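You operate a simulated robot arm through the tools that you are given. There is no shell and no other tool. Be economical: measure what you need, move in short steps, check, and stop when the job is done.

You run a simulated two-armed robot. Do the job below in one go: nothing can be reset, and whatever is moved stays where it is left.

Task
Lower the blue drum's pump, lock both coupling levers, tighten the strap and open its yellow valve.
Fine: valve open after the levers; wait till the feed gauge is in the green; fold the ratchet handle.

The check looks at the end state, three seconds after you hand in, the way a careful person would. Anything else that was tipped, shoved, dropped, spilled or broken makes it a failure. Flat cloth is picked up by pressing the open fingertips on it (5 to 10 N) and closing them slowly along it; thin cloth reads only 2 to 8 mm in the jaws.

Robot
Two 7-joint arms with two-finger parallel grippers on one trunk, on a base that drives. Base frame: it is fixed to the floor where the robot stands at the start and does not move with it; the origin is under the middle of the robot, x ahead of it, y to its left, z up. Readings come in m, degrees, newtons and seconds.
The left shoulder is at the start at [0.05, 0.168, 1.207], the right one opposite. With the tool pointing down near the work surface each hand reaches from about 0.1 to 0.6 m from the robot's upright axis, wherever it stands, measured 20 degrees to its own side. Places, roughly: blue drum [0.9, 0.2, 0.5]; feed gauge on the blue drum [0.6, 0, 1]; silver pump on the blue drum [0.7, 0, 1.3]; stirrer side lever of the steel coupling on the bl [0.8, 0.1, 1.1]; valve side lever of the steel coupling on the blue [0.7, -0.1, 1.1]; yellow valve on the pump of the blue drum [0.7, -0.1, 1.3]. Payload 1.57 kg a hand.
The TCP of each hand is the grasp point between the finger pads, 0.03 m short of the fingertips. In the tool frame z runs along the fingers and y along their closing line. The gripper opens to 0.08 m. The fingers are 0.017 m wide and 0.012 m thick; the gripper's body (0.04 by 0.082 m) begins 0.08 m behind the TCP.
Orientation is that of the tool frame in the base frame, as [roll, pitch, yaw] about the fixed x, y, z axes, in that order (R = Rz(yaw) Ry(pitch) Rx(roll)). With the fingers straight down and closing along the base's y, the tool's x points along the base's -x, its y along +y and its z along -z.

Tools
- The arms move only by the tool drive_tool. It takes "left_moves", "right_moves" or both (then of equal length, played together; a hand with none holds still); each is one flat list of numbers, 7 for each row, row after row: the shift along the tool's x, y, z in units of 300 mm (1.0 is 300 mm), then the turn, a rotation vector about the tool's x, y, z in units of 180 degrees (1.0 is 180 degrees), then the gripper command, from -1 (shut) to 1 (fully open), values between in proportion. In form: [x, y, z, rx, ry, rz, grip, x, y, z, rx, ry, rz, grip, ...]. A call has 1 to 20 rows; each row is the pose to reach, as a shift and turn from the pose commanded when the call began, along the tool's axes at that moment. A call with a number of a shift or a turn outside -1 to 1 is refused whole. Rows are played at 5 a second. More than 0.05 m and 8.6 degrees between two rows, or a gripper value outside its range, and nothing of the call is played. Where a pose cannot be reached the arm comes as near as it can. A force on the tool above 70 N (or 10 N above the force at the start of the call, whichever is more), or a blocked arm, ends the call early, and 0.2 s more pass. The fingers move at their own pace (about 0.045 m/s each) and stop on an object; they squeeze with about 38 N. The grip force told is the motor's: it shows also when the fingers shut on nothing. Time passes only in rows, and 0.2 s behind the last, so rows that repeat a pose let the fingers close. It gives the time, the measured TCP pose, the force on the tool (base axes), the opening and the grip force at its end, in the units of the frame above (readings bear some noise), with the torque about the TCP (base axes, N m) and any sound that the robot's microphone picked up.
- Cameras (640 x 400 px; columns grow to the right, rows downward): "scene" is now at [0.1279, -0.0245, 1.4301]; the picture's right is [-0.27, -0.96, 0.00], its down [-0.42, 0.12, -0.90] and it looks along [0.86, -0.24, -0.44] (base axes); focal length 214 px, centre (320, 200). "left" rides on the left gripper at [0.072, 0.007, -0.122] in its tool frame; the picture's right is [-0.09, 1.00, 0.00], its down [-0.84, -0.08, -0.54] and it looks along [-0.54, -0.05, 0.84] (tool axes); focal length 238 px, centre (320, 200). "right" rides on the right gripper at [0.072, -0.007, -0.122] in its tool frame; the picture's right is [0.09, 1.00, 0.00], its down [-0.84, 0.08, -0.54] and it looks along [-0.54, 0.05, 0.84] (tool axes); focal length 238 px, centre (320, 200). There is no depth. A picture from a camera that has moved, and an enlarged one, comes with that camera's place and axes in the base frame and with its lens.
- get_image(camera): a new picture of that camera. No time passes.
- move_column(by): slides the trunk up (or, below 0, down) by that many m; the arms and the scene camera ride with it, the base frame stays. It gives what a move gives, with no picture.
- base_move(legs): drives the robot by 1 to 6 legs, each [ahead, left, turn to the left] in m, m and degrees, along the robot's own axes; the way and the turn of a leg run together, so that a leg with both is an arc; at most 1.5 m and 180 degrees a leg. The arms and the cameras ride along, it lands a little off, and it stops where it bumps. It gives what a move gives.
- head_to(pan, tilt): turns the head with the scene camera to pan (to the left, within 80 degrees either way) and tilt (down, from -29 to 69), counted from straight ahead of the robot. It gives what a move gives.
- zoom(camera, box): a new picture of the part [left, top, right, bottom] of that camera's present view, enlarged. No time passes.
- close_job(): hands the job in; it is judged then, once.

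Work in short steps. Places have to be worked out from the pictures, the camera data and where the tool is seen: move nearer, look again, correct. Check each grasp and each placing, and mend what went wrong. You have 120 turns and 88 pictures in all, those below and enlarged ones among them. Open the grippers and draw the arms clear of the work before you hand the job in, unless the task says otherwise; then end with one line.

The tools are called after "Request:" by a JSON object that holds its "method" and its "body". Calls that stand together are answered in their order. drive_tool: Moves the arms, as the interface text tells. Its arguments: {"type":"object","properties":{"left_moves":{"type":"array","items":{"type":"number"}},"right_moves":{"type":"array","items":{"type":"number"}}},"required":[]} The other tools are called the same way: move_column (by) slides the trunk up or down; base_move (legs) drives the base; head_to (pan, tilt) turns the head that bears the scene camera; get_image (camera) takes a picture; zoom (camera, box) takes an enlarged picture of a part of a camera's view; close_job () hands the job in.

At the start:

```text
time_s: 0.0
left_tcp_pos: [0.5117, 0.1595, 1.0005]
left_ee_rot: [180.0, 0.0, -179.9]
left_force: [-0.4, -0.3, 0.0]
left_ft_torque: [0.0, 0.01, 0.02]
left_finger_gap: 0.0798
left_finger_force: 0.2
right_tcp_pos: [0.3071, -0.1632, 1.1503]
right_ee_rot: [179.8, 0.0, -180.0]
right_force: [-0.4, -0.2, 0.2]
right_ft_torque: [0.04, -0.03, -0.02]
right_finger_gap: 0.0799
right_finger_force: 0.1
trunk travel left (down, up): [-0.375, 0.068]
robot x, y, heading: [0.0, -0.0, -0.0]
head pan, tilt: [-15.5, 26.1]
```

scene: 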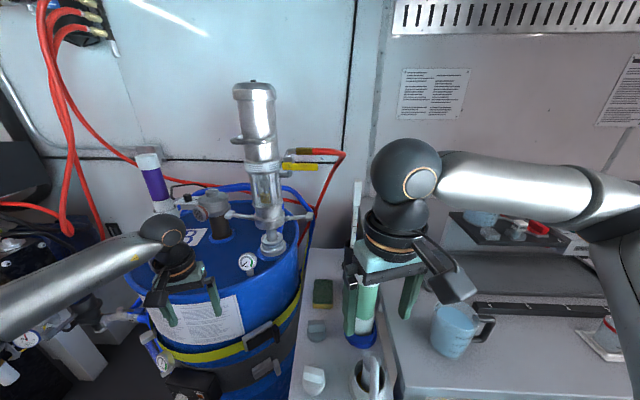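
right: 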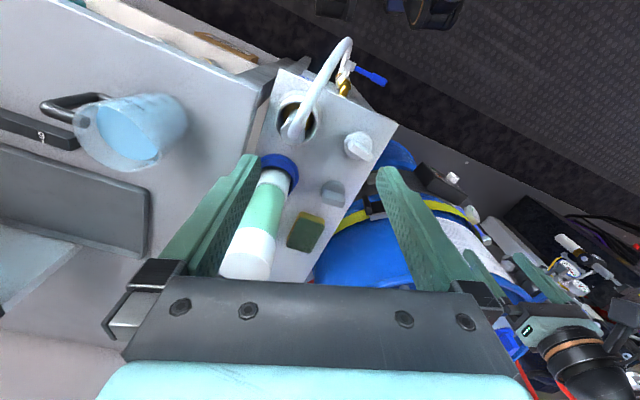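
left: 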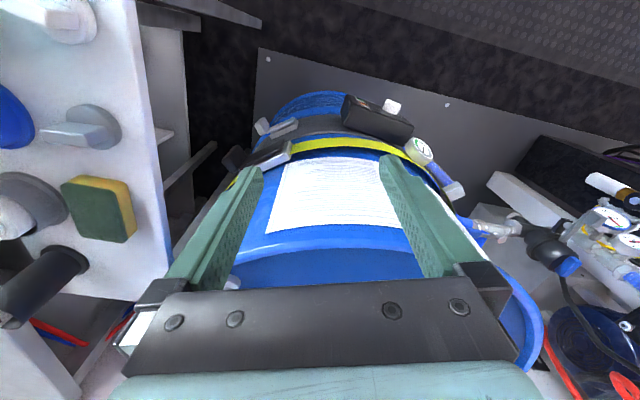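

The scene shows the blue drum with a silver pump raised above a coupling with two side levers, and a strap on the drum's side. I enlarge the pump area and the strap to see the parts.

Request:
{"method": "zoom", "body": {"camera": "scene", "box": [180, 70, 360, 180]}}

Request:
{"method": "zoom", "body": {"camera": "scene", "box": [130, 170, 330, 290]}}

Request:
{"method": "zoom", "body": {"camera": "scene", "box": [120, 280, 320, 400]}}

```text
3.56 times, centred on (270, 125) of scene
camera zoom: at [0.1279, -0.0245, 1.4301], right [-0.27, -0.96, 0.0], down [-0.42, 0.12, -0.9], along [0.86, -0.24, -0.44], focal length 763 px, centre (498, 467)
```

zoom: 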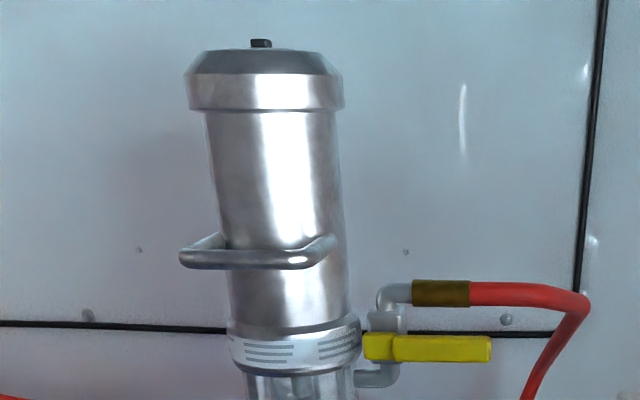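

```text
3.20 times, centred on (230, 230) of scene
camera zoom: at [0.1279, -0.0245, 1.4301], right [-0.27, -0.96, 0.0], down [-0.42, 0.12, -0.9], along [0.86, -0.24, -0.44], focal length 686 px, centre (608, 104)
```

zoom: 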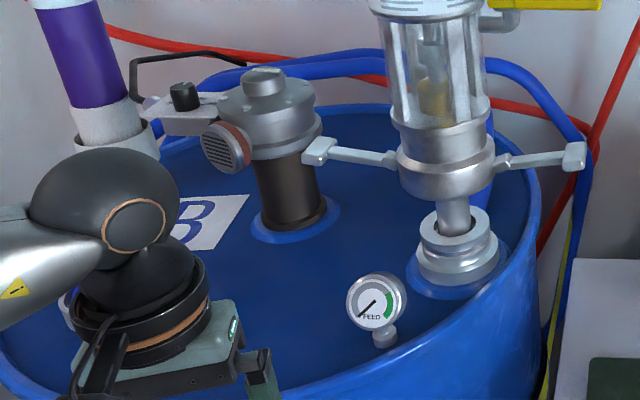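

```text
3.20 times, centred on (220, 340) of scene
camera zoom: at [0.1279, -0.0245, 1.4301], right [-0.27, -0.96, 0.0], down [-0.42, 0.12, -0.9], along [0.86, -0.24, -0.44], focal length 686 px, centre (640, -248)
```

zoom: 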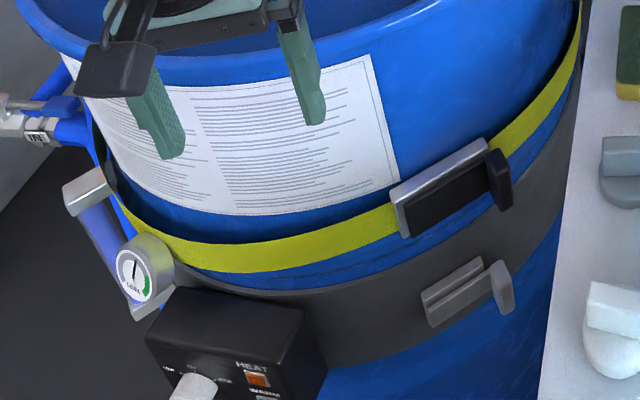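

The pump hangs raised above the bung, with both coupling levers standing straight out. The strap's ratchet is on the drum's front right. I raise both hands and pitch them forward, so the hand cameras see the pump from two sides.

Request:
{"method": "drive_tool", "body": {"right_moves": [-0.0417, 0, -0.0625, 0, -0.03125, 0, 1, -0.0833, 0, -0.125, 0, -0.0625, 0, 1, -0.125, 0, -0.1875, 0, -0.09375, 0, 1, -0.1667, 0, -0.25, 0, -0.125, 0, 1, -0.2083, 0, -0.3125, 0, -0.15625, 0, 1, -0.25, 0, -0.375, 0, -0.1875, 0, 1, -0.2917, 0, -0.4375, 0, -0.21875, 0, 1, -0.3333, 0, -0.5, 0, -0.25, 0, 1], "left_moves": [0.0417, 0, -0.125, 0, -0.03125, 0, 1, 0.0833, 0, -0.25, 0, -0.0625, 0, 1, 0.125, 0, -0.375, 0, -0.09375, 0, 1, 0.1667, 0, -0.5, 0, -0.125, 0, 1, 0.2083, 0, -0.625, 0, -0.15625, 0, 1, 0.25, 0, -0.75, 0, -0.1875, 0, 1, 0.2917, 0, -0.875, 0, -0.21875, 0, 1, 0.3333, 0, -1.0, 0, -0.25, 0, 1]}}

Request:
{"method": "get_image", "body": {"camera": "right"}}

Request:
{"method": "get_image", "body": {"camera": "left"}}

```text
time_s: 1.8
left_tcp_pos: [0.408, 0.1574, 1.301]
left_ee_rot: [-180.0, 45.2, -179.9]
left_force: [-1.0, -0.2, -0.2]
left_ft_torque: [0.04, 0.0, 0.03]
left_finger_gap: 0.08
left_finger_force: 0.0
right_tcp_pos: [0.407, -0.164, 1.3024]
right_ee_rot: [180.0, 45.2, 179.9]
right_force: [-0.3, -0.3, 0.6]
right_ft_torque: [0.03, 0.0, 0.02]
right_finger_gap: 0.0798
right_finger_force: 0.0
trunk travel left (down, up): [-0.375, 0.068]
robot x, y, heading: [-0.0006, -0.0014, 0.3]
head pan, tilt: [-15.5, 26.1]
```

```text
81 pictures are left
camera right: at [0.2689, -0.1703, 1.3364], right [-0.06, 1.0, -0.06], down [0.21, 0.08, 0.98], along [0.98, 0.05, -0.21], focal length 238 px, centre (320, 200)
```

right: 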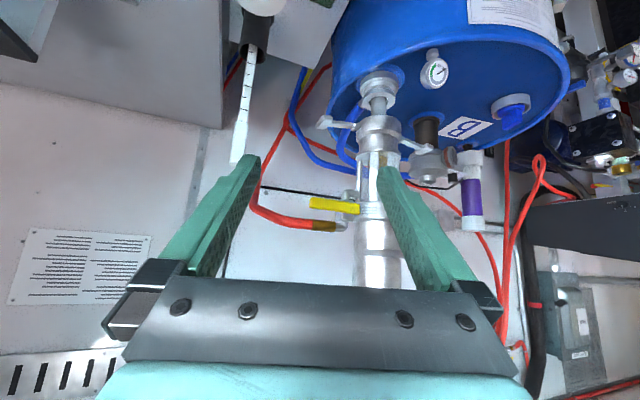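

```text
80 pictures are left
camera left: at [0.2722, 0.1637, 1.3368], right [0.06, 1.0, 0.07], down [0.21, -0.08, 0.98], along [0.98, -0.05, -0.21], focal length 238 px, centre (320, 200)
```

left: 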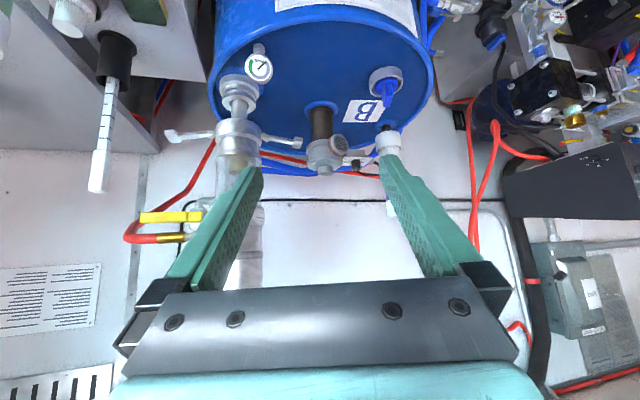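

By triangulation I get these places:
- coupling body: (0.74, -0.03, 1.075)
- valve-side lever tip: (0.69, -0.15, 1.09)
- stirrer-side lever tip: (0.79, 0.09, 1.085)
- yellow valve: pivot (0.70, -0.09, 1.255), tip (0.66, -0.165, 1.26)

I look at the floor ahead to see how far I can drive, and at the pump now that the arms have moved.

Request:
{"method": "head_to", "body": {"pan": 0, "tilt": 60}}

Request:
{"method": "get_image", "body": {"camera": "scene"}}

Request:
{"method": "head_to", "body": {"pan": 0, "tilt": 20}}

Request:
{"method": "get_image", "body": {"camera": "scene"}}

```text
time_s: 2.8
left_tcp_pos: [0.4091, 0.1576, 1.3007]
left_ee_rot: [-179.9, 44.8, 180.0]
left_force: [0.4, 0.7, 0.5]
left_ft_torque: [0.01, 0.0, 0.05]
left_finger_gap: 0.08
left_finger_force: 0.1
right_tcp_pos: [0.4061, -0.164, 1.3024]
right_ee_rot: [179.9, 45.0, 179.9]
right_force: [-0.4, -0.2, 0.4]
right_ft_torque: [0.01, -0.02, -0.01]
right_finger_gap: 0.0801
right_finger_force: 0.1
trunk travel left (down, up): [-0.375, 0.068]
robot x, y, heading: [0.0026, -0.0043, 0.0]
head pan, tilt: [0.0, 60.0]
```

```text
79 pictures are left
camera scene: at [0.1061, 0.0001, 1.3819], right [0.0, -1.0, 0.0], down [-0.87, 0.0, -0.5], along [0.5, 0.0, -0.87], focal length 214 px, centre (320, 200)
```

scene: 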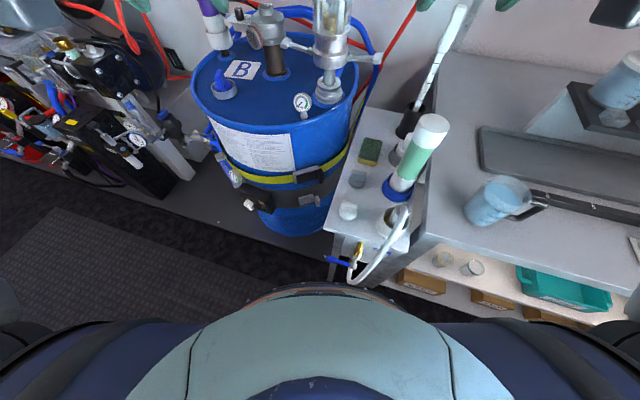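

```text
time_s: 3.9
left_tcp_pos: [0.408, 0.1576, 1.2993]
left_ee_rot: [180.0, 45.0, -180.0]
left_force: [-0.3, 0.0, 0.5]
left_ft_torque: [-0.01, -0.03, 0.0]
left_finger_gap: 0.08
left_finger_force: 0.0
right_tcp_pos: [0.4058, -0.1651, 1.3014]
right_ee_rot: [-180.0, 45.0, 179.9]
right_force: [0.4, 0.5, 0.7]
right_ft_torque: [0.01, -0.05, 0.01]
right_finger_gap: 0.0802
right_finger_force: 0.0
trunk travel left (down, up): [-0.375, 0.068]
robot x, y, heading: [-0.0064, 0.0003, -0.0]
head pan, tilt: [0.0, 20.0]
```

```text
78 pictures are left
camera scene: at [0.1325, 0.0001, 1.44], right [0.0, -1.0, 0.0], down [-0.34, 0.0, -0.94], along [0.94, 0.0, -0.34], focal length 214 px, centre (320, 200)
```

scene: 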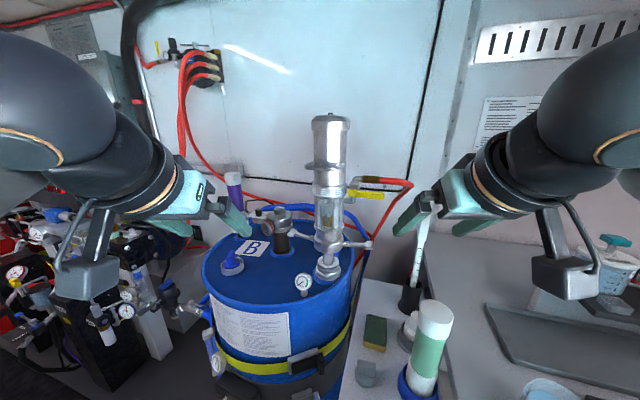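

The narrow cabinet's corner is at about (0.3, -0.03), so driving straight ahead is blocked on the right. I drive left first to clear it, then look down again.

Request:
{"method": "base_move", "body": {"legs": [[0, 0.32, 0]]}}

Request:
{"method": "head_to", "body": {"pan": -10, "tilt": 55}}

Request:
{"method": "get_image", "body": {"camera": "scene"}}

```text
time_s: 7.2
left_tcp_pos: [0.4078, 0.473, 1.3011]
left_ee_rot: [180.0, 45.0, 180.0]
left_force: [-1.2, -0.2, 0.0]
left_ft_torque: [-0.02, 0.0, -0.01]
left_finger_gap: 0.08
left_finger_force: 0.0
right_tcp_pos: [0.4061, 0.153, 1.3027]
right_ee_rot: [179.9, 44.9, 180.0]
right_force: [-0.2, -0.1, 0.6]
right_ft_torque: [0.0, 0.0, 0.01]
right_finger_gap: 0.0799
right_finger_force: 0.0
trunk travel left (down, up): [-0.375, 0.068]
robot x, y, heading: [-0.0003, 0.316, 0.1]
head pan, tilt: [0.0, 20.0]
```

```text
time_s: 8.2
left_tcp_pos: [0.4083, 0.4735, 1.3009]
left_ee_rot: [180.0, 45.0, -180.0]
left_force: [-0.3, -0.2, 0.8]
left_ft_torque: [0.0, 0.0, -0.06]
left_finger_gap: 0.0802
left_finger_force: 0.1
right_tcp_pos: [0.4064, 0.1523, 1.3019]
right_ee_rot: [-180.0, 44.9, -180.0]
right_force: [0.4, -0.8, -0.6]
right_ft_torque: [0.01, 0.0, 0.01]
right_finger_gap: 0.0802
right_finger_force: 0.0
trunk travel left (down, up): [-0.375, 0.068]
robot x, y, heading: [0.0012, 0.317, -0.1]
head pan, tilt: [-10.0, 55.0]
```

```text
77 pictures are left
camera scene: at [0.1102, 0.3029, 1.388], right [-0.17, -0.99, 0.0], down [-0.81, 0.14, -0.57], along [0.57, -0.1, -0.82], focal length 214 px, centre (320, 200)
```

scene: 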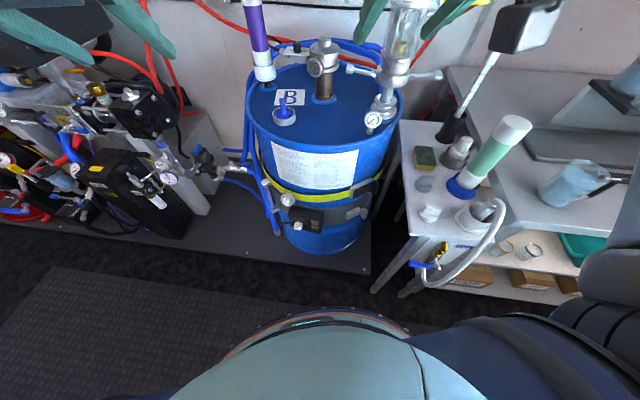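

There is room ahead: the deck edge is at about x 0.57 and the cabinet leg at about (0.35, -0.08). I drive 0.16 m forward while turning 20° right, to face the pump.

Request:
{"method": "base_move", "body": {"legs": [[0.16, 0, 0], [0, 0, -20]]}}

Request:
{"method": "head_to", "body": {"pan": -8, "tilt": 20}}

Request:
{"method": "get_image", "body": {"camera": "scene"}}

Request:
{"method": "get_image", "body": {"camera": "right"}}

Request:
{"method": "get_image", "body": {"camera": "left"}}

```text
time_s: 10.7
left_tcp_pos: [0.5945, 0.3294, 1.3001]
left_ee_rot: [180.0, 45.0, 160.7]
left_force: [0.1, -0.3, 0.5]
left_ft_torque: [-0.02, 0.03, 0.0]
left_finger_gap: 0.0801
left_finger_force: 0.1
right_tcp_pos: [0.4876, 0.0275, 1.3006]
right_ee_rot: [179.9, 44.9, 160.6]
right_force: [0.0, 0.5, 0.6]
right_ft_torque: [-0.04, -0.01, 0.01]
right_finger_gap: 0.0799
right_finger_force: 0.1
trunk travel left (down, up): [-0.375, 0.068]
robot x, y, heading: [0.1558, 0.3137, -19.4]
head pan, tilt: [-10.0, 55.0]
```

```text
time_s: 11.7
left_tcp_pos: [0.5955, 0.3304, 1.3003]
left_ee_rot: [180.0, 44.9, 160.7]
left_force: [-0.4, 0.6, 0.4]
left_ft_torque: [0.0, 0.02, 0.0]
left_finger_gap: 0.0796
left_finger_force: 0.2
right_tcp_pos: [0.4862, 0.026, 1.3028]
right_ee_rot: [179.9, 45.1, 160.5]
right_force: [-0.4, 1.2, 0.5]
right_ft_torque: [0.01, 0.0, 0.02]
right_finger_gap: 0.0799
right_finger_force: 0.1
trunk travel left (down, up): [-0.375, 0.068]
robot x, y, heading: [0.1544, 0.3164, -19.2]
head pan, tilt: [-8.0, 20.0]
```

```text
76 pictures are left
camera scene: at [0.2771, 0.2599, 1.44], right [-0.46, -0.89, 0.0], down [-0.3, 0.16, -0.94], along [0.83, -0.43, -0.34], focal length 214 px, centre (320, 200)
```

scene: 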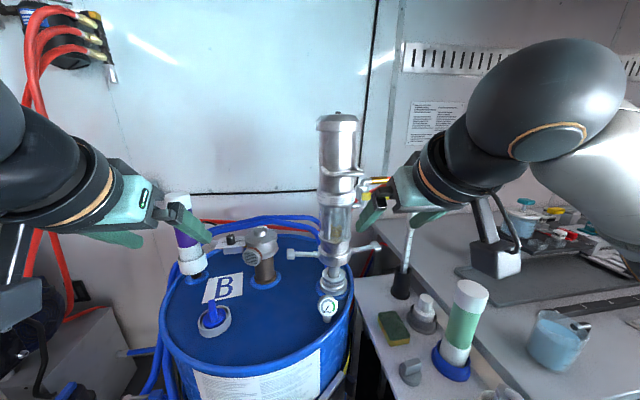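

```text
75 pictures are left
camera right: at [0.355, 0.066, 1.3361], right [0.27, 0.96, -0.06], down [0.22, 0.0, 0.98], along [0.94, -0.28, -0.21], focal length 238 px, centre (320, 200)
```

right: 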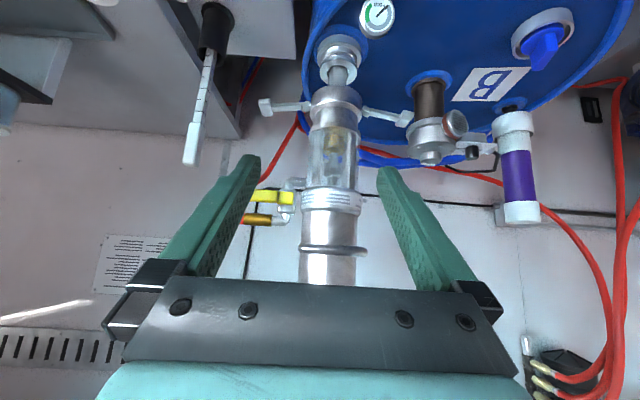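

```text
74 pictures are left
camera left: at [0.4693, 0.3806, 1.3364], right [0.39, 0.92, 0.07], down [0.17, -0.14, 0.97], along [0.9, -0.37, -0.21], focal length 238 px, centre (320, 200)
```

left: 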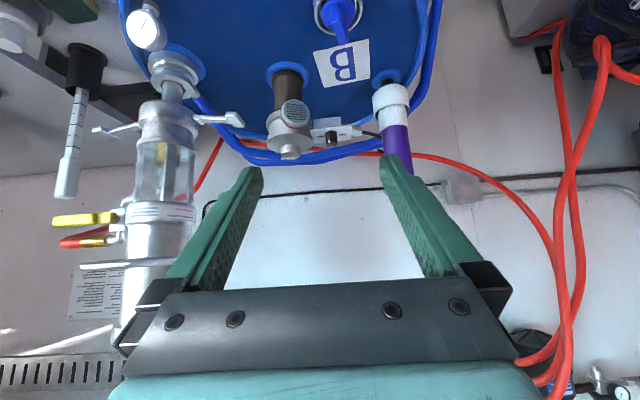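

I've refined the places from these pictures:
- pump handle bar: centre about (0.66, -0.003, 1.332), facing my heading
- coupling: (0.73, -0.03, 1.077)
- lever tips: (0.783, 0.098, 1.088) and (0.684, -0.146, 1.094)

I level the right hand to point forward at a standoff 0.1 m from the bar.

Request:
{"method": "drive_tool", "body": {"right_moves": [-0.041, 0.016, 0.0175, 0, -0.0417, 0, 1, -0.082, 0.032, 0.035, 0, -0.0833, 0, 1, -0.123, 0.048, 0.0525, 0, -0.125, 0, 1, -0.164, 0.064, 0.07, 0, -0.1667, 0, 1, -0.205, 0.081, 0.0875, 0, -0.2083, 0, 1, -0.246, 0.097, 0.105, 0, -0.25, 0, 1]}}

Request:
{"method": "drive_tool", "body": {"right_moves": [0, 0, 0, 0, 0, 0.0455, 1, 0, 0, 0, 0, 0, 0.091, 1, 0, 0, 0, 0, 0, 0.1365, 1, 0, 0, 0, 0, 0, 0.182, 1, 0, 0, 0, 0, 0, 0.2275, 1, 0, 0, 0, 0, 0, 0.273, 1, 0, 0, 0, 0, 0, 0.3185, 1, 0, 0, 0, 0, 0, 0.364, 1, 0, 0, 0, 0, 0, 0.4095, 1, 0, 0, 0, 0, 0, 0.455, 1, 0, 0, 0, 0, 0, 0.5, 1]}}

Request:
{"method": "get_image", "body": {"camera": "right"}}

Request:
{"method": "get_image", "body": {"camera": "scene"}}

```text
time_s: 13.1
left_tcp_pos: [0.5946, 0.3294, 1.2999]
left_ee_rot: [180.0, 44.9, 160.8]
left_force: [0.2, 0.1, 0.8]
left_ft_torque: [0.03, -0.01, -0.01]
left_finger_gap: 0.0803
left_finger_force: 0.0
right_tcp_pos: [0.5664, 0.0319, 1.3308]
right_ee_rot: [25.7, 89.9, 6.4]
right_force: [-0.2, 0.2, -0.4]
right_ft_torque: [0.0, 0.01, -0.01]
right_finger_gap: 0.0801
right_finger_force: 0.1
trunk travel left (down, up): [-0.375, 0.068]
robot x, y, heading: [0.1564, 0.3171, -19.3]
head pan, tilt: [-8.0, 20.0]
```

```text
time_s: 15.5
left_tcp_pos: [0.5962, 0.3296, 1.2995]
left_ee_rot: [-180.0, 45.0, 160.8]
left_force: [-0.5, -0.5, 0.0]
left_ft_torque: [0.0, 0.02, 0.01]
left_finger_gap: 0.0799
left_finger_force: 0.1
right_tcp_pos: [0.5655, 0.0259, 1.3306]
right_ee_rot: [89.9, 0.4, 70.1]
right_force: [0.0, 0.4, -0.3]
right_ft_torque: [-0.02, -0.04, 0.02]
right_finger_gap: 0.0801
right_finger_force: 0.1
trunk travel left (down, up): [-0.375, 0.068]
robot x, y, heading: [0.1548, 0.3171, -19.5]
head pan, tilt: [-8.0, 20.0]
```

```text
73 pictures are left
camera right: at [0.476, 0.1351, 1.3232], right [0.03, 0.09, 1.0], down [-0.79, -0.6, 0.08], along [0.61, -0.79, 0.05], focal length 238 px, centre (320, 200)
```

right: 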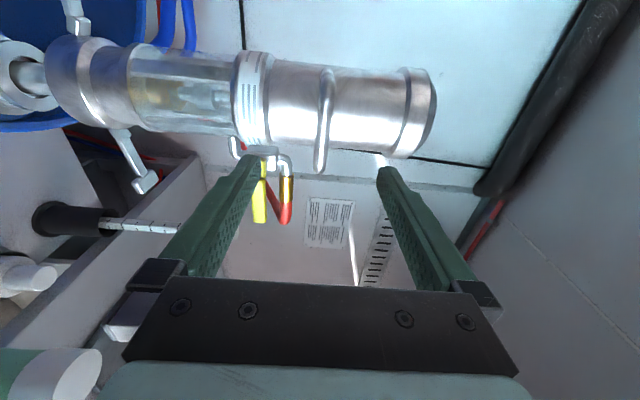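

```text
72 pictures are left
camera scene: at [0.2771, 0.2595, 1.44], right [-0.46, -0.89, 0.0], down [-0.3, 0.16, -0.94], along [0.83, -0.43, -0.34], focal length 214 px, centre (320, 200)
```

scene: 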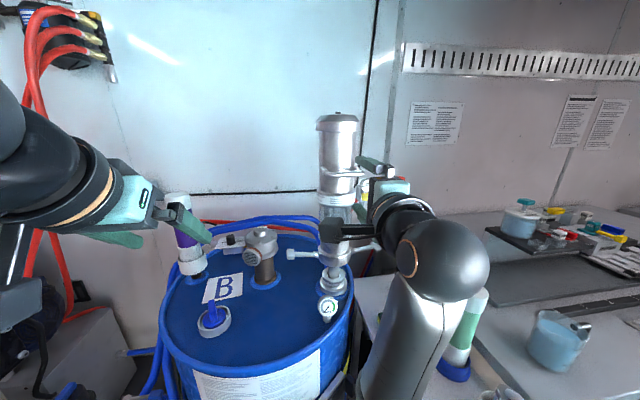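

The bar sits centred between the open fingers at about z 1.33. The gap to the pump body is small, so I advance 0.08 m and check before closing.

Request:
{"method": "drive_tool", "body": {"right_moves": [0, 0, 0.07, 0, 0, 0, 1, 0, 0, 0.14, 0, 0, 0, 1, 0, 0, 0.21, 0, 0, 0, 1, 0, 0, 0.267, 0, 0, 0, 1]}}

Request:
{"method": "get_image", "body": {"camera": "right"}}

Request:
{"method": "zoom", "body": {"camera": "left", "box": [40, 100, 280, 320]}}

```text
time_s: 16.5
left_tcp_pos: [0.5951, 0.3278, 1.2993]
left_ee_rot: [-180.0, 45.0, 160.8]
left_force: [0.4, 0.7, -0.5]
left_ft_torque: [-0.03, 0.01, -0.03]
left_finger_gap: 0.08
left_finger_force: 0.1
right_tcp_pos: [0.6428, -0.0009, 1.3342]
right_ee_rot: [89.9, 0.1, 70.5]
right_force: [0.9, 0.6, 0.4]
right_ft_torque: [-0.01, 0.04, 0.01]
right_finger_gap: 0.0799
right_finger_force: 0.1
trunk travel left (down, up): [-0.375, 0.068]
robot x, y, heading: [0.159, 0.3171, -19.2]
head pan, tilt: [-8.0, 20.0]
```

```text
71 pictures are left
camera right: at [0.5514, 0.109, 1.3253], right [0.03, 0.09, 1.0], down [-0.79, -0.61, 0.08], along [0.61, -0.79, 0.05], focal length 238 px, centre (320, 200)
```

right: 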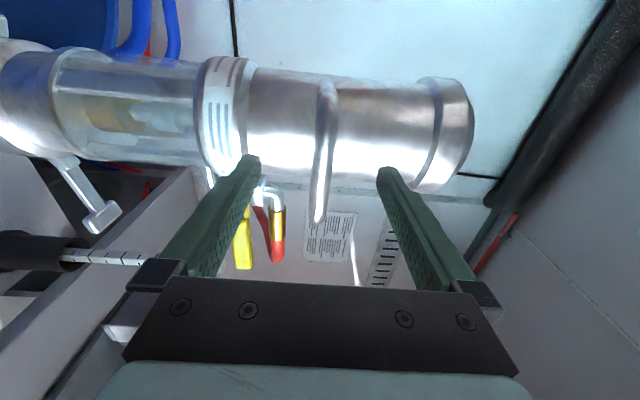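

```text
1.82 times, centred on (160, 210) of left
camera zoom: at [0.4694, 0.3806, 1.3364], right [0.39, 0.92, 0.06], down [0.17, -0.14, 0.97], along [0.9, -0.37, -0.21], focal length 433 px, centre (611, 182)
```

zoom: 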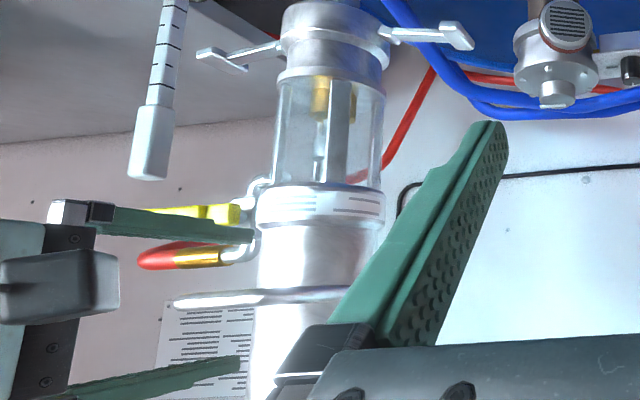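

The bar is well inside the fingers and there is no contact force. I close on it.

Request:
{"method": "drive_tool", "body": {"right_moves": [0, 0, 0, 0, 0, 0, -1, 0, 0, 0, 0, 0, 0, -1, 0, 0, 0, 0, 0, 0, -1, 0, 0, 0, 0, 0, 0, -1, 0, 0, 0, 0, 0, 0, -1, 0, 0, 0, 0, 0, 0, -1]}}

Request:
{"method": "get_image", "body": {"camera": "right"}}

```text
time_s: 17.9
left_tcp_pos: [0.5952, 0.3298, 1.3002]
left_ee_rot: [180.0, 45.0, 160.7]
left_force: [0.9, 0.1, 0.2]
left_ft_torque: [-0.04, 0.0, 0.02]
left_finger_gap: 0.0799
left_finger_force: 0.0
right_tcp_pos: [0.6427, 0.0001, 1.3338]
right_ee_rot: [89.8, -0.1, 70.5]
right_force: [3.1, -2.1, 5.6]
right_ft_torque: [0.0, -0.23, -0.08]
right_finger_gap: 0.0128
right_finger_force: 29.4
trunk travel left (down, up): [-0.375, 0.068]
robot x, y, heading: [0.1551, 0.3103, -19.2]
head pan, tilt: [-8.0, 20.0]
```

```text
69 pictures are left
camera right: at [0.551, 0.1091, 1.3254], right [0.03, 0.09, 1.0], down [-0.79, -0.61, 0.08], along [0.61, -0.79, 0.05], focal length 238 px, centre (320, 200)
```

right: 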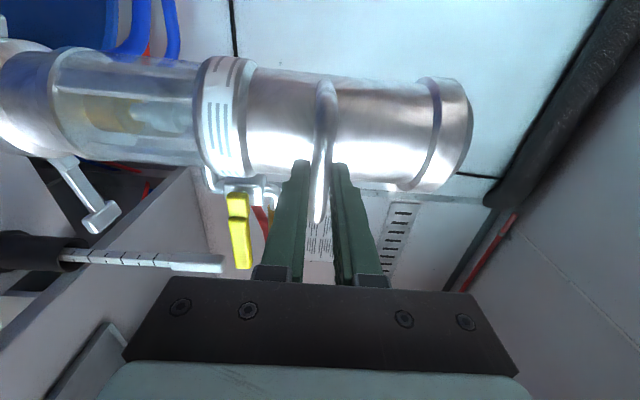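

The bar is gripped at a 12.8 mm gap. I pull straight down (tool -y) in small steps, up to 60 mm.

Request:
{"method": "drive_tool", "body": {"right_moves": [0, -0.02, 0, 0, 0, 0, -1, 0, -0.04, 0, 0, 0, 0, -1, 0, -0.06, 0, 0, 0, 0, -1, 0, -0.08, 0, 0, 0, 0, -1, 0, -0.1, 0, 0, 0, 0, -1, 0, -0.12, 0, 0, 0, 0, -1, 0, -0.14, 0, 0, 0, 0, -1, 0, -0.16, 0, 0, 0, 0, -1, 0, -0.18, 0, 0, 0, 0, -1, 0, -0.2, 0, 0, 0, 0, -1]}}

Request:
{"method": "get_image", "body": {"camera": "scene"}}

Request:
{"method": "get_image", "body": {"camera": "left"}}

```text
time_s: 20.1
left_tcp_pos: [0.5985, 0.3302, 1.2962]
left_ee_rot: [-179.9, 44.7, 161.0]
left_force: [0.7, 0.7, 0.2]
left_ft_torque: [0.02, -0.03, 0.02]
left_finger_gap: 0.08
left_finger_force: 0.0
right_tcp_pos: [0.6423, -0.0005, 1.3038]
right_ee_rot: [86.5, 1.1, 69.9]
right_force: [21.6, 7.6, -5.2]
right_ft_torque: [0.56, -0.05, 0.32]
right_finger_gap: 0.0129
right_finger_force: 29.6
trunk travel left (down, up): [-0.375, 0.068]
robot x, y, heading: [0.159, 0.3155, -19.2]
head pan, tilt: [-8.0, 20.0]
```

```text
68 pictures are left
camera scene: at [0.2819, 0.2609, 1.4395], right [-0.46, -0.89, 0.0], down [-0.31, 0.16, -0.94], along [0.83, -0.43, -0.34], focal length 214 px, centre (320, 200)
```

scene: 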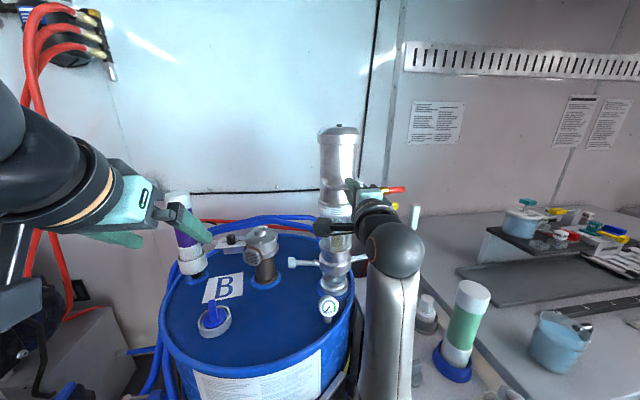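

```text
67 pictures are left
camera left: at [0.4736, 0.3816, 1.3351], right [0.39, 0.92, 0.06], down [0.18, -0.14, 0.97], along [0.9, -0.37, -0.22], focal length 238 px, centre (320, 200)
```

left: 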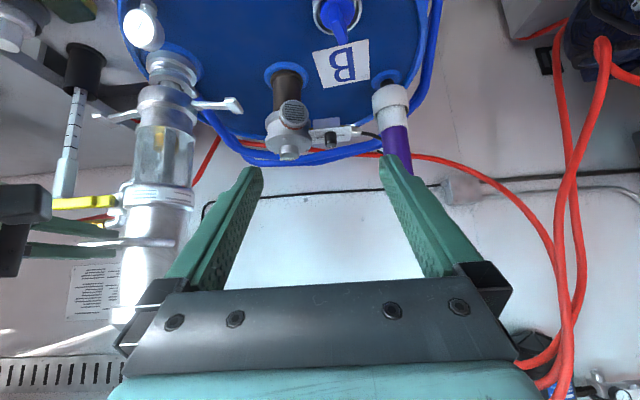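

The pump came down about 30 mm and now resists. I look closely at whether the coupling is seated on the bung.

Request:
{"method": "zoom", "body": {"camera": "left", "box": [80, 20, 280, 145]}}

Request:
{"method": "drive_tool", "body": {"right_moves": [0, -0.01, 0, 0, 0, 0, -1, 0, -0.02, 0, 0, 0, 0, -1, 0, -0.02, 0, 0, 0, 0, -1]}}

```text
3.20 times, centred on (180, 82) of left
camera zoom: at [0.4736, 0.3816, 1.3351], right [0.39, 0.92, 0.06], down [0.18, -0.14, 0.97], along [0.9, -0.37, -0.22], focal length 763 px, centre (768, 576)
```

zoom: 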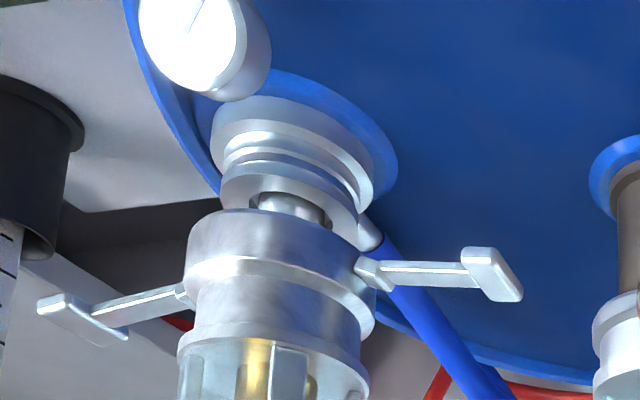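

```text
time_s: 21.1
left_tcp_pos: [0.5986, 0.3294, 1.2991]
left_ee_rot: [-179.9, 44.9, 160.8]
left_force: [0.0, 0.4, -0.6]
left_ft_torque: [-0.01, -0.01, 0.03]
left_finger_gap: 0.0801
left_finger_force: 0.1
right_tcp_pos: [0.6411, -0.0007, 1.3075]
right_ee_rot: [85.4, 1.2, 70.0]
right_force: [13.2, 1.6, -5.9]
right_ft_torque: [0.53, -0.03, 0.66]
right_finger_gap: 0.0132
right_finger_force: 29.6
trunk travel left (down, up): [-0.375, 0.068]
robot x, y, heading: [0.1604, 0.3175, -19.5]
head pan, tilt: [-8.0, 20.0]
stopped in row 3 (right hand): the arm was blocked; the commanded pose is now the measured one
```

The pump isn't seated. The z force shows it isn't resisting, so it's the arm itself that is blocked. I look down to see what the right forearm touches.

Request:
{"method": "head_to", "body": {"pan": -25, "tilt": 50}}

Request:
{"method": "get_image", "body": {"camera": "scene"}}

```text
time_s: 22.1
left_tcp_pos: [0.599, 0.3296, 1.2988]
left_ee_rot: [-179.9, 44.8, 160.8]
left_force: [0.7, 0.7, 0.7]
left_ft_torque: [0.03, -0.02, -0.01]
left_finger_gap: 0.08
left_finger_force: 0.2
right_tcp_pos: [0.6411, 0.0005, 1.3083]
right_ee_rot: [85.2, 1.3, 69.8]
right_force: [20.2, 3.2, -3.4]
right_ft_torque: [0.46, -0.06, 0.71]
right_finger_gap: 0.013
right_finger_force: 30.1
trunk travel left (down, up): [-0.375, 0.068]
robot x, y, heading: [0.1554, 0.3151, -19.5]
head pan, tilt: [-25.0, 50.0]
```

```text
65 pictures are left
camera scene: at [0.2538, 0.2491, 1.3942], right [-0.7, -0.72, 0.0], down [-0.55, 0.53, -0.64], along [0.46, -0.45, -0.77], focal length 214 px, centre (320, 200)
```

scene: 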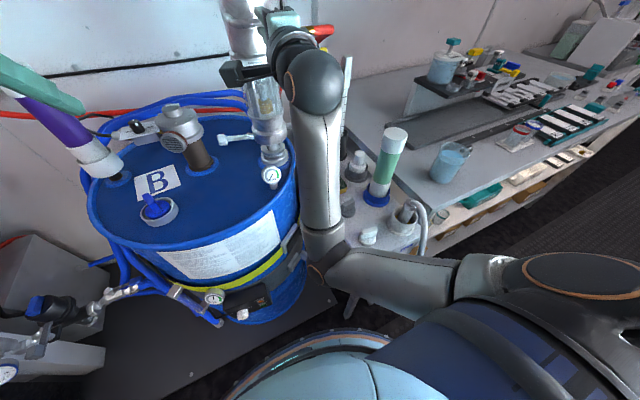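

The elbow hangs too low and too bent, against the drum or cabinet edge. I release the bar, back the hand off, and drive back 0.13 m so the arm works straighter.

Request:
{"method": "drive_tool", "body": {"right_moves": [0, 0, 0, 0, 0, 0, 1, 0, 0, 0, 0, 0, 0, 1, 0, 0, 0, 0, 0, 0, 1, 0, 0, 0, 0, 0, 0, 1, 0, 0, 0, 0, 0, 0, 1, 0, 0, -0.07, 0, 0, 0, 1, 0, 0, -0.14, 0, 0, 0, 1, 0, 0, -0.21, 0, 0, 0, 1, 0, 0, -0.3, 0, 0, 0, 1]}}

Request:
{"method": "base_move", "body": {"legs": [[-0.13, 0, 0]]}}

Request:
{"method": "get_image", "body": {"camera": "right"}}

```text
time_s: 24.2
left_tcp_pos: [0.5951, 0.33, 1.3009]
left_ee_rot: [-180.0, 45.0, 160.7]
left_force: [-0.3, 0.0, 0.1]
left_ft_torque: [-0.01, 0.04, -0.05]
left_finger_gap: 0.0801
left_finger_force: 0.0
right_tcp_pos: [0.5361, 0.0232, 1.3524]
right_ee_rot: [77.6, 1.9, 67.9]
right_force: [0.2, -0.2, 0.9]
right_ft_torque: [-0.01, -0.04, 0.02]
right_finger_gap: 0.08
right_finger_force: 0.1
trunk travel left (down, up): [-0.375, 0.068]
robot x, y, heading: [0.1563, 0.3212, -19.6]
head pan, tilt: [-25.0, 50.0]
stopped in row 9 (right hand): the arm was blocked; the commanded pose is now the measured one
```

```text
time_s: 25.5
left_tcp_pos: [0.4744, 0.373, 1.3005]
left_ee_rot: [-180.0, 45.0, 160.9]
left_force: [-0.1, 0.8, 0.1]
left_ft_torque: [-0.02, -0.01, 0.0]
left_finger_gap: 0.0797
left_finger_force: 0.1
right_tcp_pos: [0.4165, 0.0674, 1.3538]
right_ee_rot: [77.6, 2.0, 68.1]
right_force: [-1.3, 0.2, 0.0]
right_ft_torque: [-0.01, 0.0, 0.0]
right_finger_gap: 0.08
right_finger_force: 0.1
trunk travel left (down, up): [-0.375, 0.068]
robot x, y, heading: [0.0381, 0.3592, -19.1]
head pan, tilt: [-25.0, 50.0]
```

```text
64 pictures are left
camera right: at [0.3329, 0.1763, 1.3174], right [-0.15, 0.2, 0.97], down [-0.82, -0.57, -0.01], along [0.55, -0.8, 0.25], focal length 238 px, centre (320, 200)
```

right: 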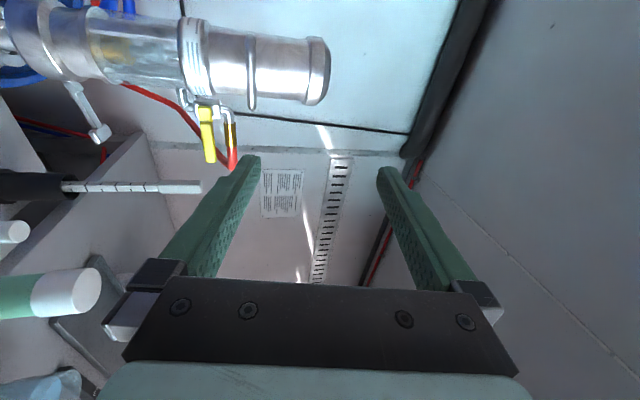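

The bar is now at about z 1.308, so the pump dropped 25 mm. I level the tool and return to a standoff in front of the bar, then check the arm posture.

Request:
{"method": "drive_tool", "body": {"right_moves": [0.014, -0.0514, 0.094, 0.0138, 0, 0, 1, 0.028, -0.103, 0.188, 0.0276, 0, 0, 1, 0.042, -0.154, 0.282, 0.0414, 0, 0, 1, 0.056, -0.206, 0.376, 0.0552, 0, 0, 1, 0.07, -0.257, 0.47, 0.069, 0, 0.01, 1, 0.07, -0.257, 0.47, 0.069, 0, 0.01, 1]}}

Request:
{"method": "get_image", "body": {"camera": "scene"}}

Request:
{"method": "get_image", "body": {"camera": "right"}}

```text
time_s: 26.9
left_tcp_pos: [0.4748, 0.3722, 1.3004]
left_ee_rot: [180.0, 45.0, 160.9]
left_force: [0.5, 0.5, -0.6]
left_ft_torque: [0.0, 0.0, 0.02]
left_finger_gap: 0.0801
left_finger_force: 0.1
right_tcp_pos: [0.568, 0.0242, 1.308]
right_ee_rot: [90.0, 0.2, 68.0]
right_force: [-0.3, 0.6, -0.6]
right_ft_torque: [0.02, 0.0, 0.0]
right_finger_gap: 0.08
right_finger_force: 0.1
trunk travel left (down, up): [-0.375, 0.068]
robot x, y, heading: [0.0411, 0.3577, -19.0]
head pan, tilt: [-25.0, 50.0]
```

```text
63 pictures are left
camera scene: at [0.13, 0.2907, 1.3945], right [-0.7, -0.72, 0.0], down [-0.55, 0.53, -0.64], along [0.46, -0.45, -0.77], focal length 214 px, centre (320, 200)
```

scene: 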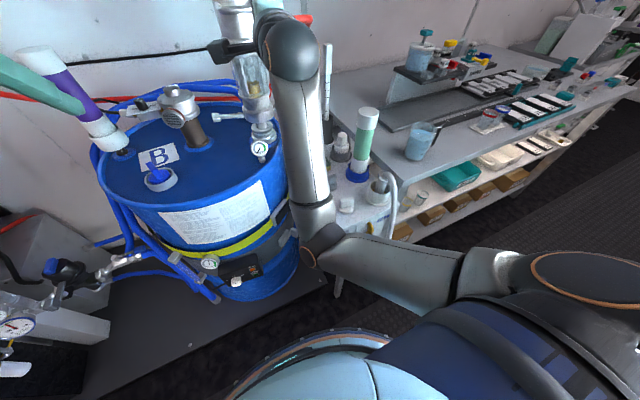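

```text
62 pictures are left
camera right: at [0.4814, 0.1367, 1.3003], right [0.04, 0.09, 1.0], down [-0.82, -0.57, 0.08], along [0.58, -0.82, 0.05], focal length 238 px, centre (320, 200)
```

right: 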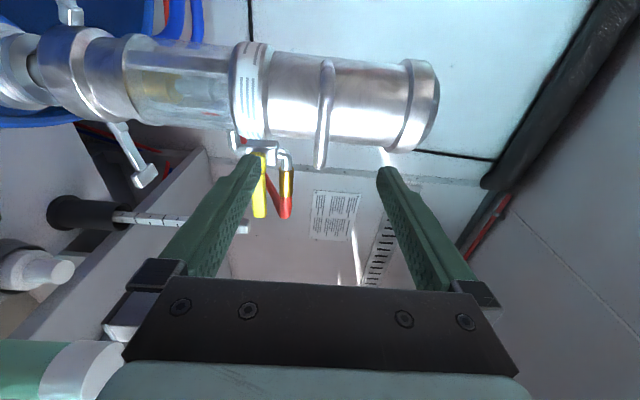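

The geometry matches the first grasp, with the arm straighter. I advance 0.08 m, grip the bar, and pull down 40 mm in one sequence.

Request:
{"method": "drive_tool", "body": {"right_moves": [0, 0, 0.07, 0, 0, 0, 1, 0, 0, 0.14, 0, 0, 0, 1, 0, 0, 0.21, 0, 0, 0, 1, 0, 0, 0.267, 0, 0, 0, 1, 0, 0, 0.267, 0, 0, 0, -1, 0, 0, 0.267, 0, 0, 0, -1, 0, 0, 0.267, 0, 0, 0, -1, 0, 0, 0.267, 0, 0, 0, -1, 0, 0, 0.267, 0, 0, 0, -1, 0, 0, 0.267, 0, 0, 0, -1]}}

Request:
{"method": "drive_tool", "body": {"right_moves": [0, -0.02, 0, 0, 0, 0, -1, 0, -0.04, 0, 0, 0, 0, -1, 0, -0.06, 0, 0, 0, 0, -1, 0, -0.08, 0, 0, 0, 0, -1, 0, -0.1, 0, 0, 0, 0, -1, 0, -0.12, 0, 0, 0, 0, -1, 0, -0.14, 0, 0, 0, 0, -1]}}

Request:
{"method": "zoom", "body": {"camera": "left", "box": [60, 40, 300, 190]}}

```text
time_s: 29.1
left_tcp_pos: [0.4742, 0.3729, 1.2999]
left_ee_rot: [-180.0, 45.0, 161.0]
left_force: [-0.6, -0.1, 0.5]
left_ft_torque: [0.03, 0.01, -0.02]
left_finger_gap: 0.0801
left_finger_force: 0.1
right_tcp_pos: [0.6404, -0.0008, 1.308]
right_ee_rot: [90.0, 0.0, 68.3]
right_force: [0.3, 0.0, 5.1]
right_ft_torque: [0.05, -0.23, -0.05]
right_finger_gap: 0.0129
right_finger_force: 29.7
trunk travel left (down, up): [-0.375, 0.068]
robot x, y, heading: [0.0384, 0.3599, -19.0]
head pan, tilt: [-25.0, 50.0]
```

```text
time_s: 30.7
left_tcp_pos: [0.4739, 0.3756, 1.3]
left_ee_rot: [-179.8, 45.1, 161.1]
left_force: [0.5, 0.8, -0.8]
left_ft_torque: [0.01, 0.0, 0.01]
left_finger_gap: 0.0802
left_finger_force: 0.1
right_tcp_pos: [0.6425, -0.0022, 1.2687]
right_ee_rot: [89.8, 0.2, 68.4]
right_force: [-8.2, 14.1, 4.5]
right_ft_torque: [0.15, -0.2, -0.13]
right_finger_gap: 0.0125
right_finger_force: 29.9
trunk travel left (down, up): [-0.375, 0.068]
robot x, y, heading: [0.0375, 0.3578, -18.9]
head pan, tilt: [-25.0, 50.0]
```

```text
2.67 times, centred on (180, 115) of left
camera zoom: at [0.3478, 0.426, 1.3368], right [0.39, 0.92, 0.06], down [0.17, -0.14, 0.98], along [0.91, -0.37, -0.21], focal length 636 px, centre (693, 427)
```

zoom: 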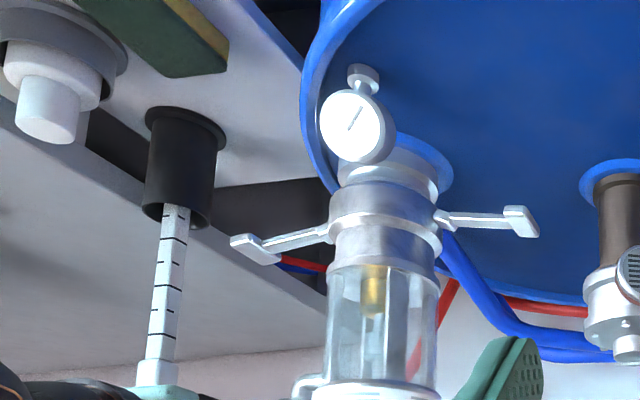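

It moved 40 mm further and the gap to the bung looks nearly closed. I press on gently until it meets resistance.

Request:
{"method": "drive_tool", "body": {"right_moves": [0, -0.015, 0, 0, 0, 0, -1, 0, -0.03, 0, 0, 0, 0, -1, 0, -0.045, 0, 0, 0, 0, -1, 0, -0.06, 0, 0, 0, 0, -1, 0, -0.075, 0, 0, 0, 0, -1, 0, -0.09, 0, 0, 0, 0, -1]}}

Request:
{"method": "zoom", "body": {"camera": "left", "box": [60, 40, 300, 190]}}

```text
time_s: 32.1
left_tcp_pos: [0.4753, 0.3761, 1.2999]
left_ee_rot: [-179.7, 45.1, 161.2]
left_force: [-0.8, -0.5, 0.5]
left_ft_torque: [0.01, 0.0, 0.0]
left_finger_gap: 0.08
left_finger_force: 0.1
right_tcp_pos: [0.6399, -0.0026, 1.248]
right_ee_rot: [89.3, 0.6, 68.3]
right_force: [4.6, 23.2, 5.9]
right_ft_torque: [0.24, -0.2, 0.5]
right_finger_gap: 0.0126
right_finger_force: 29.8
trunk travel left (down, up): [-0.375, 0.068]
robot x, y, heading: [0.0376, 0.3569, -19.0]
head pan, tilt: [-25.0, 50.0]
```

```text
2.67 times, centred on (180, 115) of left
camera zoom: at [0.3498, 0.4274, 1.3361], right [0.39, 0.92, 0.06], down [0.17, -0.14, 0.98], along [0.91, -0.37, -0.21], focal length 636 px, centre (693, 427)
```

zoom: 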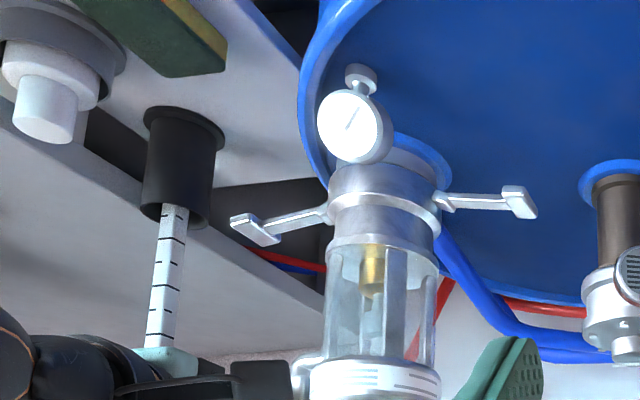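

It's still sinking, but a sideways load has built up. I check the arm and the coupling from the scene camera.

Request:
{"method": "get_image", "body": {"camera": "scene"}}

Request:
{"method": "get_image", "body": {"camera": "right"}}

```text
59 pictures are left
camera scene: at [0.1304, 0.295, 1.3947], right [-0.7, -0.72, 0.0], down [-0.55, 0.53, -0.64], along [0.46, -0.45, -0.76], focal length 214 px, centre (320, 200)
```

scene: 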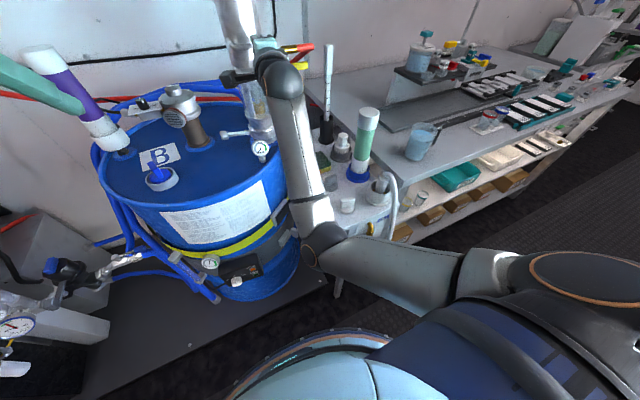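

```text
58 pictures are left
camera right: at [0.5537, 0.1102, 1.2382], right [0.03, 0.1, 0.99], down [-0.81, -0.57, 0.08], along [0.58, -0.81, 0.06], focal length 238 px, centre (320, 200)
```

right: 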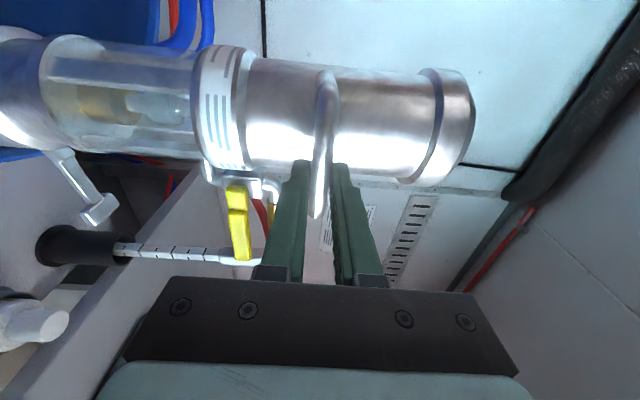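

Request:
{"method": "zoom", "body": {"camera": "scene", "box": [210, 60, 330, 180]}}

```text
3.33 times, centred on (270, 120) of scene
camera zoom: at [0.1304, 0.295, 1.3947], right [-0.7, -0.72, 0.0], down [-0.55, 0.53, -0.64], along [0.46, -0.45, -0.76], focal length 715 px, centre (487, 467)
```

zoom: 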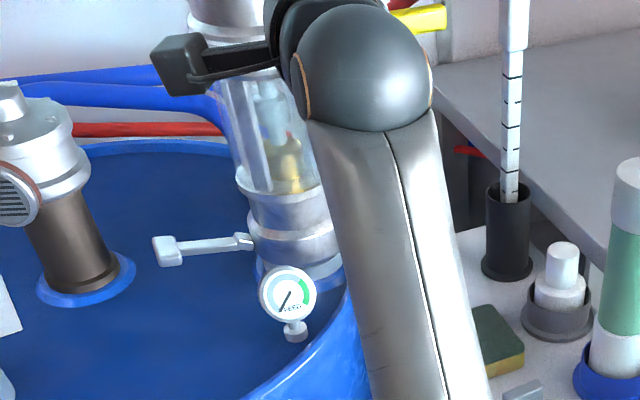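

The forearm is close to the drum rim. I release the bar and back off, then judge how far the coupling still has to go.

Request:
{"method": "drive_tool", "body": {"right_moves": [0, 0, 0, 0, 0, 0, 1, 0, 0, 0, 0, 0, 0, 1, 0, 0, 0, 0, 0, 0, 1, 0, 0, 0, 0, 0, 0, 1, 0, 0, 0, 0, 0, 0, 1, 0, 0, -0.08, 0, 0, 0, 1, 0, 0, -0.16, 0, 0, 0, 1, 0, 0, -0.24, 0, 0, 0, 1, 0, 0, -0.32, 0, 0, 0, 1]}}

Request:
{"method": "drive_tool", "body": {"right_moves": [0, 0.08, 0, 0, 0, 0, 1, 0, 0.16, -0.03, 0, 0, 0, 1, 0, 0.24, -0.06, -0.03, 0, 0, 1, 0, 0.32, -0.09, -0.06, 0, 0, 1, 0, 0.4, -0.12, -0.1, 0, 0, 1, 0, 0.45, -0.15, -0.14, 0, 0, 1]}}

Request:
{"method": "get_image", "body": {"camera": "scene"}}

Request:
{"method": "zoom", "body": {"camera": "left", "box": [60, 40, 300, 190]}}

```text
time_s: 34.3
left_tcp_pos: [0.4756, 0.3739, 1.3007]
left_ee_rot: [180.0, 45.0, 161.0]
left_force: [0.3, -0.1, 0.4]
left_ft_torque: [0.02, 0.01, -0.04]
left_finger_gap: 0.0799
left_finger_force: 0.1
right_tcp_pos: [0.542, 0.0248, 1.3052]
right_ee_rot: [82.7, 0.5, 66.9]
right_force: [0.5, -1.1, 0.5]
right_ft_torque: [0.01, 0.0, 0.0]
right_finger_gap: 0.0798
right_finger_force: 0.1
trunk travel left (down, up): [-0.375, 0.068]
robot x, y, heading: [0.0366, 0.3579, -19.1]
head pan, tilt: [-25.0, 50.0]
stopped in row 9 (right hand): the arm was blocked; the commanded pose is now the measured one
```

```text
time_s: 35.7
left_tcp_pos: [0.4762, 0.3738, 1.2999]
left_ee_rot: [180.0, 44.9, 160.9]
left_force: [-0.3, 0.0, 0.3]
left_ft_torque: [0.01, 0.0, 0.0]
left_finger_gap: 0.0802
left_finger_force: 0.1
right_tcp_pos: [0.4862, 0.0483, 1.435]
right_ee_rot: [57.3, 0.7, 66.5]
right_force: [-0.2, -0.5, 0.3]
right_ft_torque: [0.01, 0.01, -0.02]
right_finger_gap: 0.08
right_finger_force: 0.1
trunk travel left (down, up): [-0.375, 0.068]
robot x, y, heading: [0.0354, 0.3558, -19.3]
head pan, tilt: [-25.0, 50.0]
```

```text
56 pictures are left
camera scene: at [0.1302, 0.2907, 1.3945], right [-0.7, -0.72, 0.0], down [-0.55, 0.53, -0.64], along [0.46, -0.45, -0.77], focal length 214 px, centre (320, 200)
```

scene: 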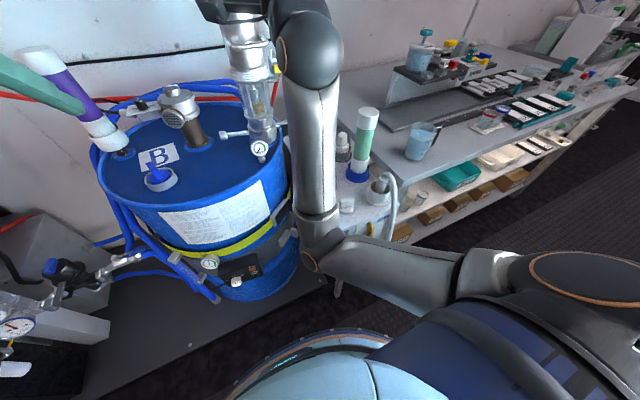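

```text
2.67 times, centred on (180, 115) of left
camera zoom: at [0.3496, 0.4232, 1.3364], right [0.39, 0.92, 0.06], down [0.17, -0.14, 0.97], along [0.91, -0.37, -0.21], focal length 636 px, centre (693, 427)
```

zoom: 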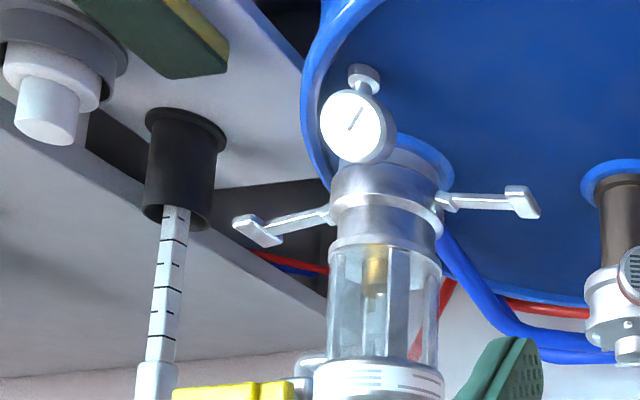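

The pump holds its height by itself. I take a clear close view of the coupling with the head.

Request:
{"method": "head_to", "body": {"pan": -10, "tilt": 32}}

Request:
{"method": "zoom", "body": {"camera": "scene", "box": [240, 60, 420, 200]}}

```text
time_s: 36.5
left_tcp_pos: [0.4756, 0.3719, 1.3003]
left_ee_rot: [180.0, 45.0, 160.9]
left_force: [-0.1, 0.0, 1.0]
left_ft_torque: [0.05, 0.03, -0.01]
left_finger_gap: 0.0799
left_finger_force: 0.0
right_tcp_pos: [0.4881, 0.0507, 1.4336]
right_ee_rot: [57.7, 0.8, 66.6]
right_force: [0.4, -0.2, -0.4]
right_ft_torque: [0.01, 0.0, 0.03]
right_finger_gap: 0.0798
right_finger_force: 0.0
trunk travel left (down, up): [-0.375, 0.068]
robot x, y, heading: [0.0383, 0.3564, -19.2]
head pan, tilt: [-10.0, 32.0]
```

```text
2.86 times, centred on (330, 130) of scene
camera zoom: at [0.1532, 0.3007, 1.4208], right [-0.49, -0.87, 0.0], down [-0.46, 0.26, -0.85], along [0.74, -0.41, -0.53], focal length 613 px, centre (291, 400)
```

zoom: 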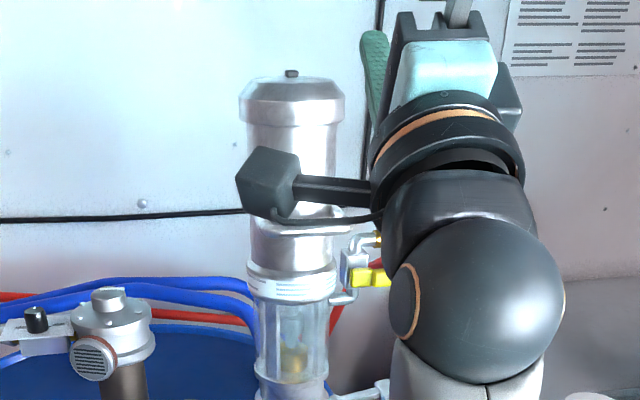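

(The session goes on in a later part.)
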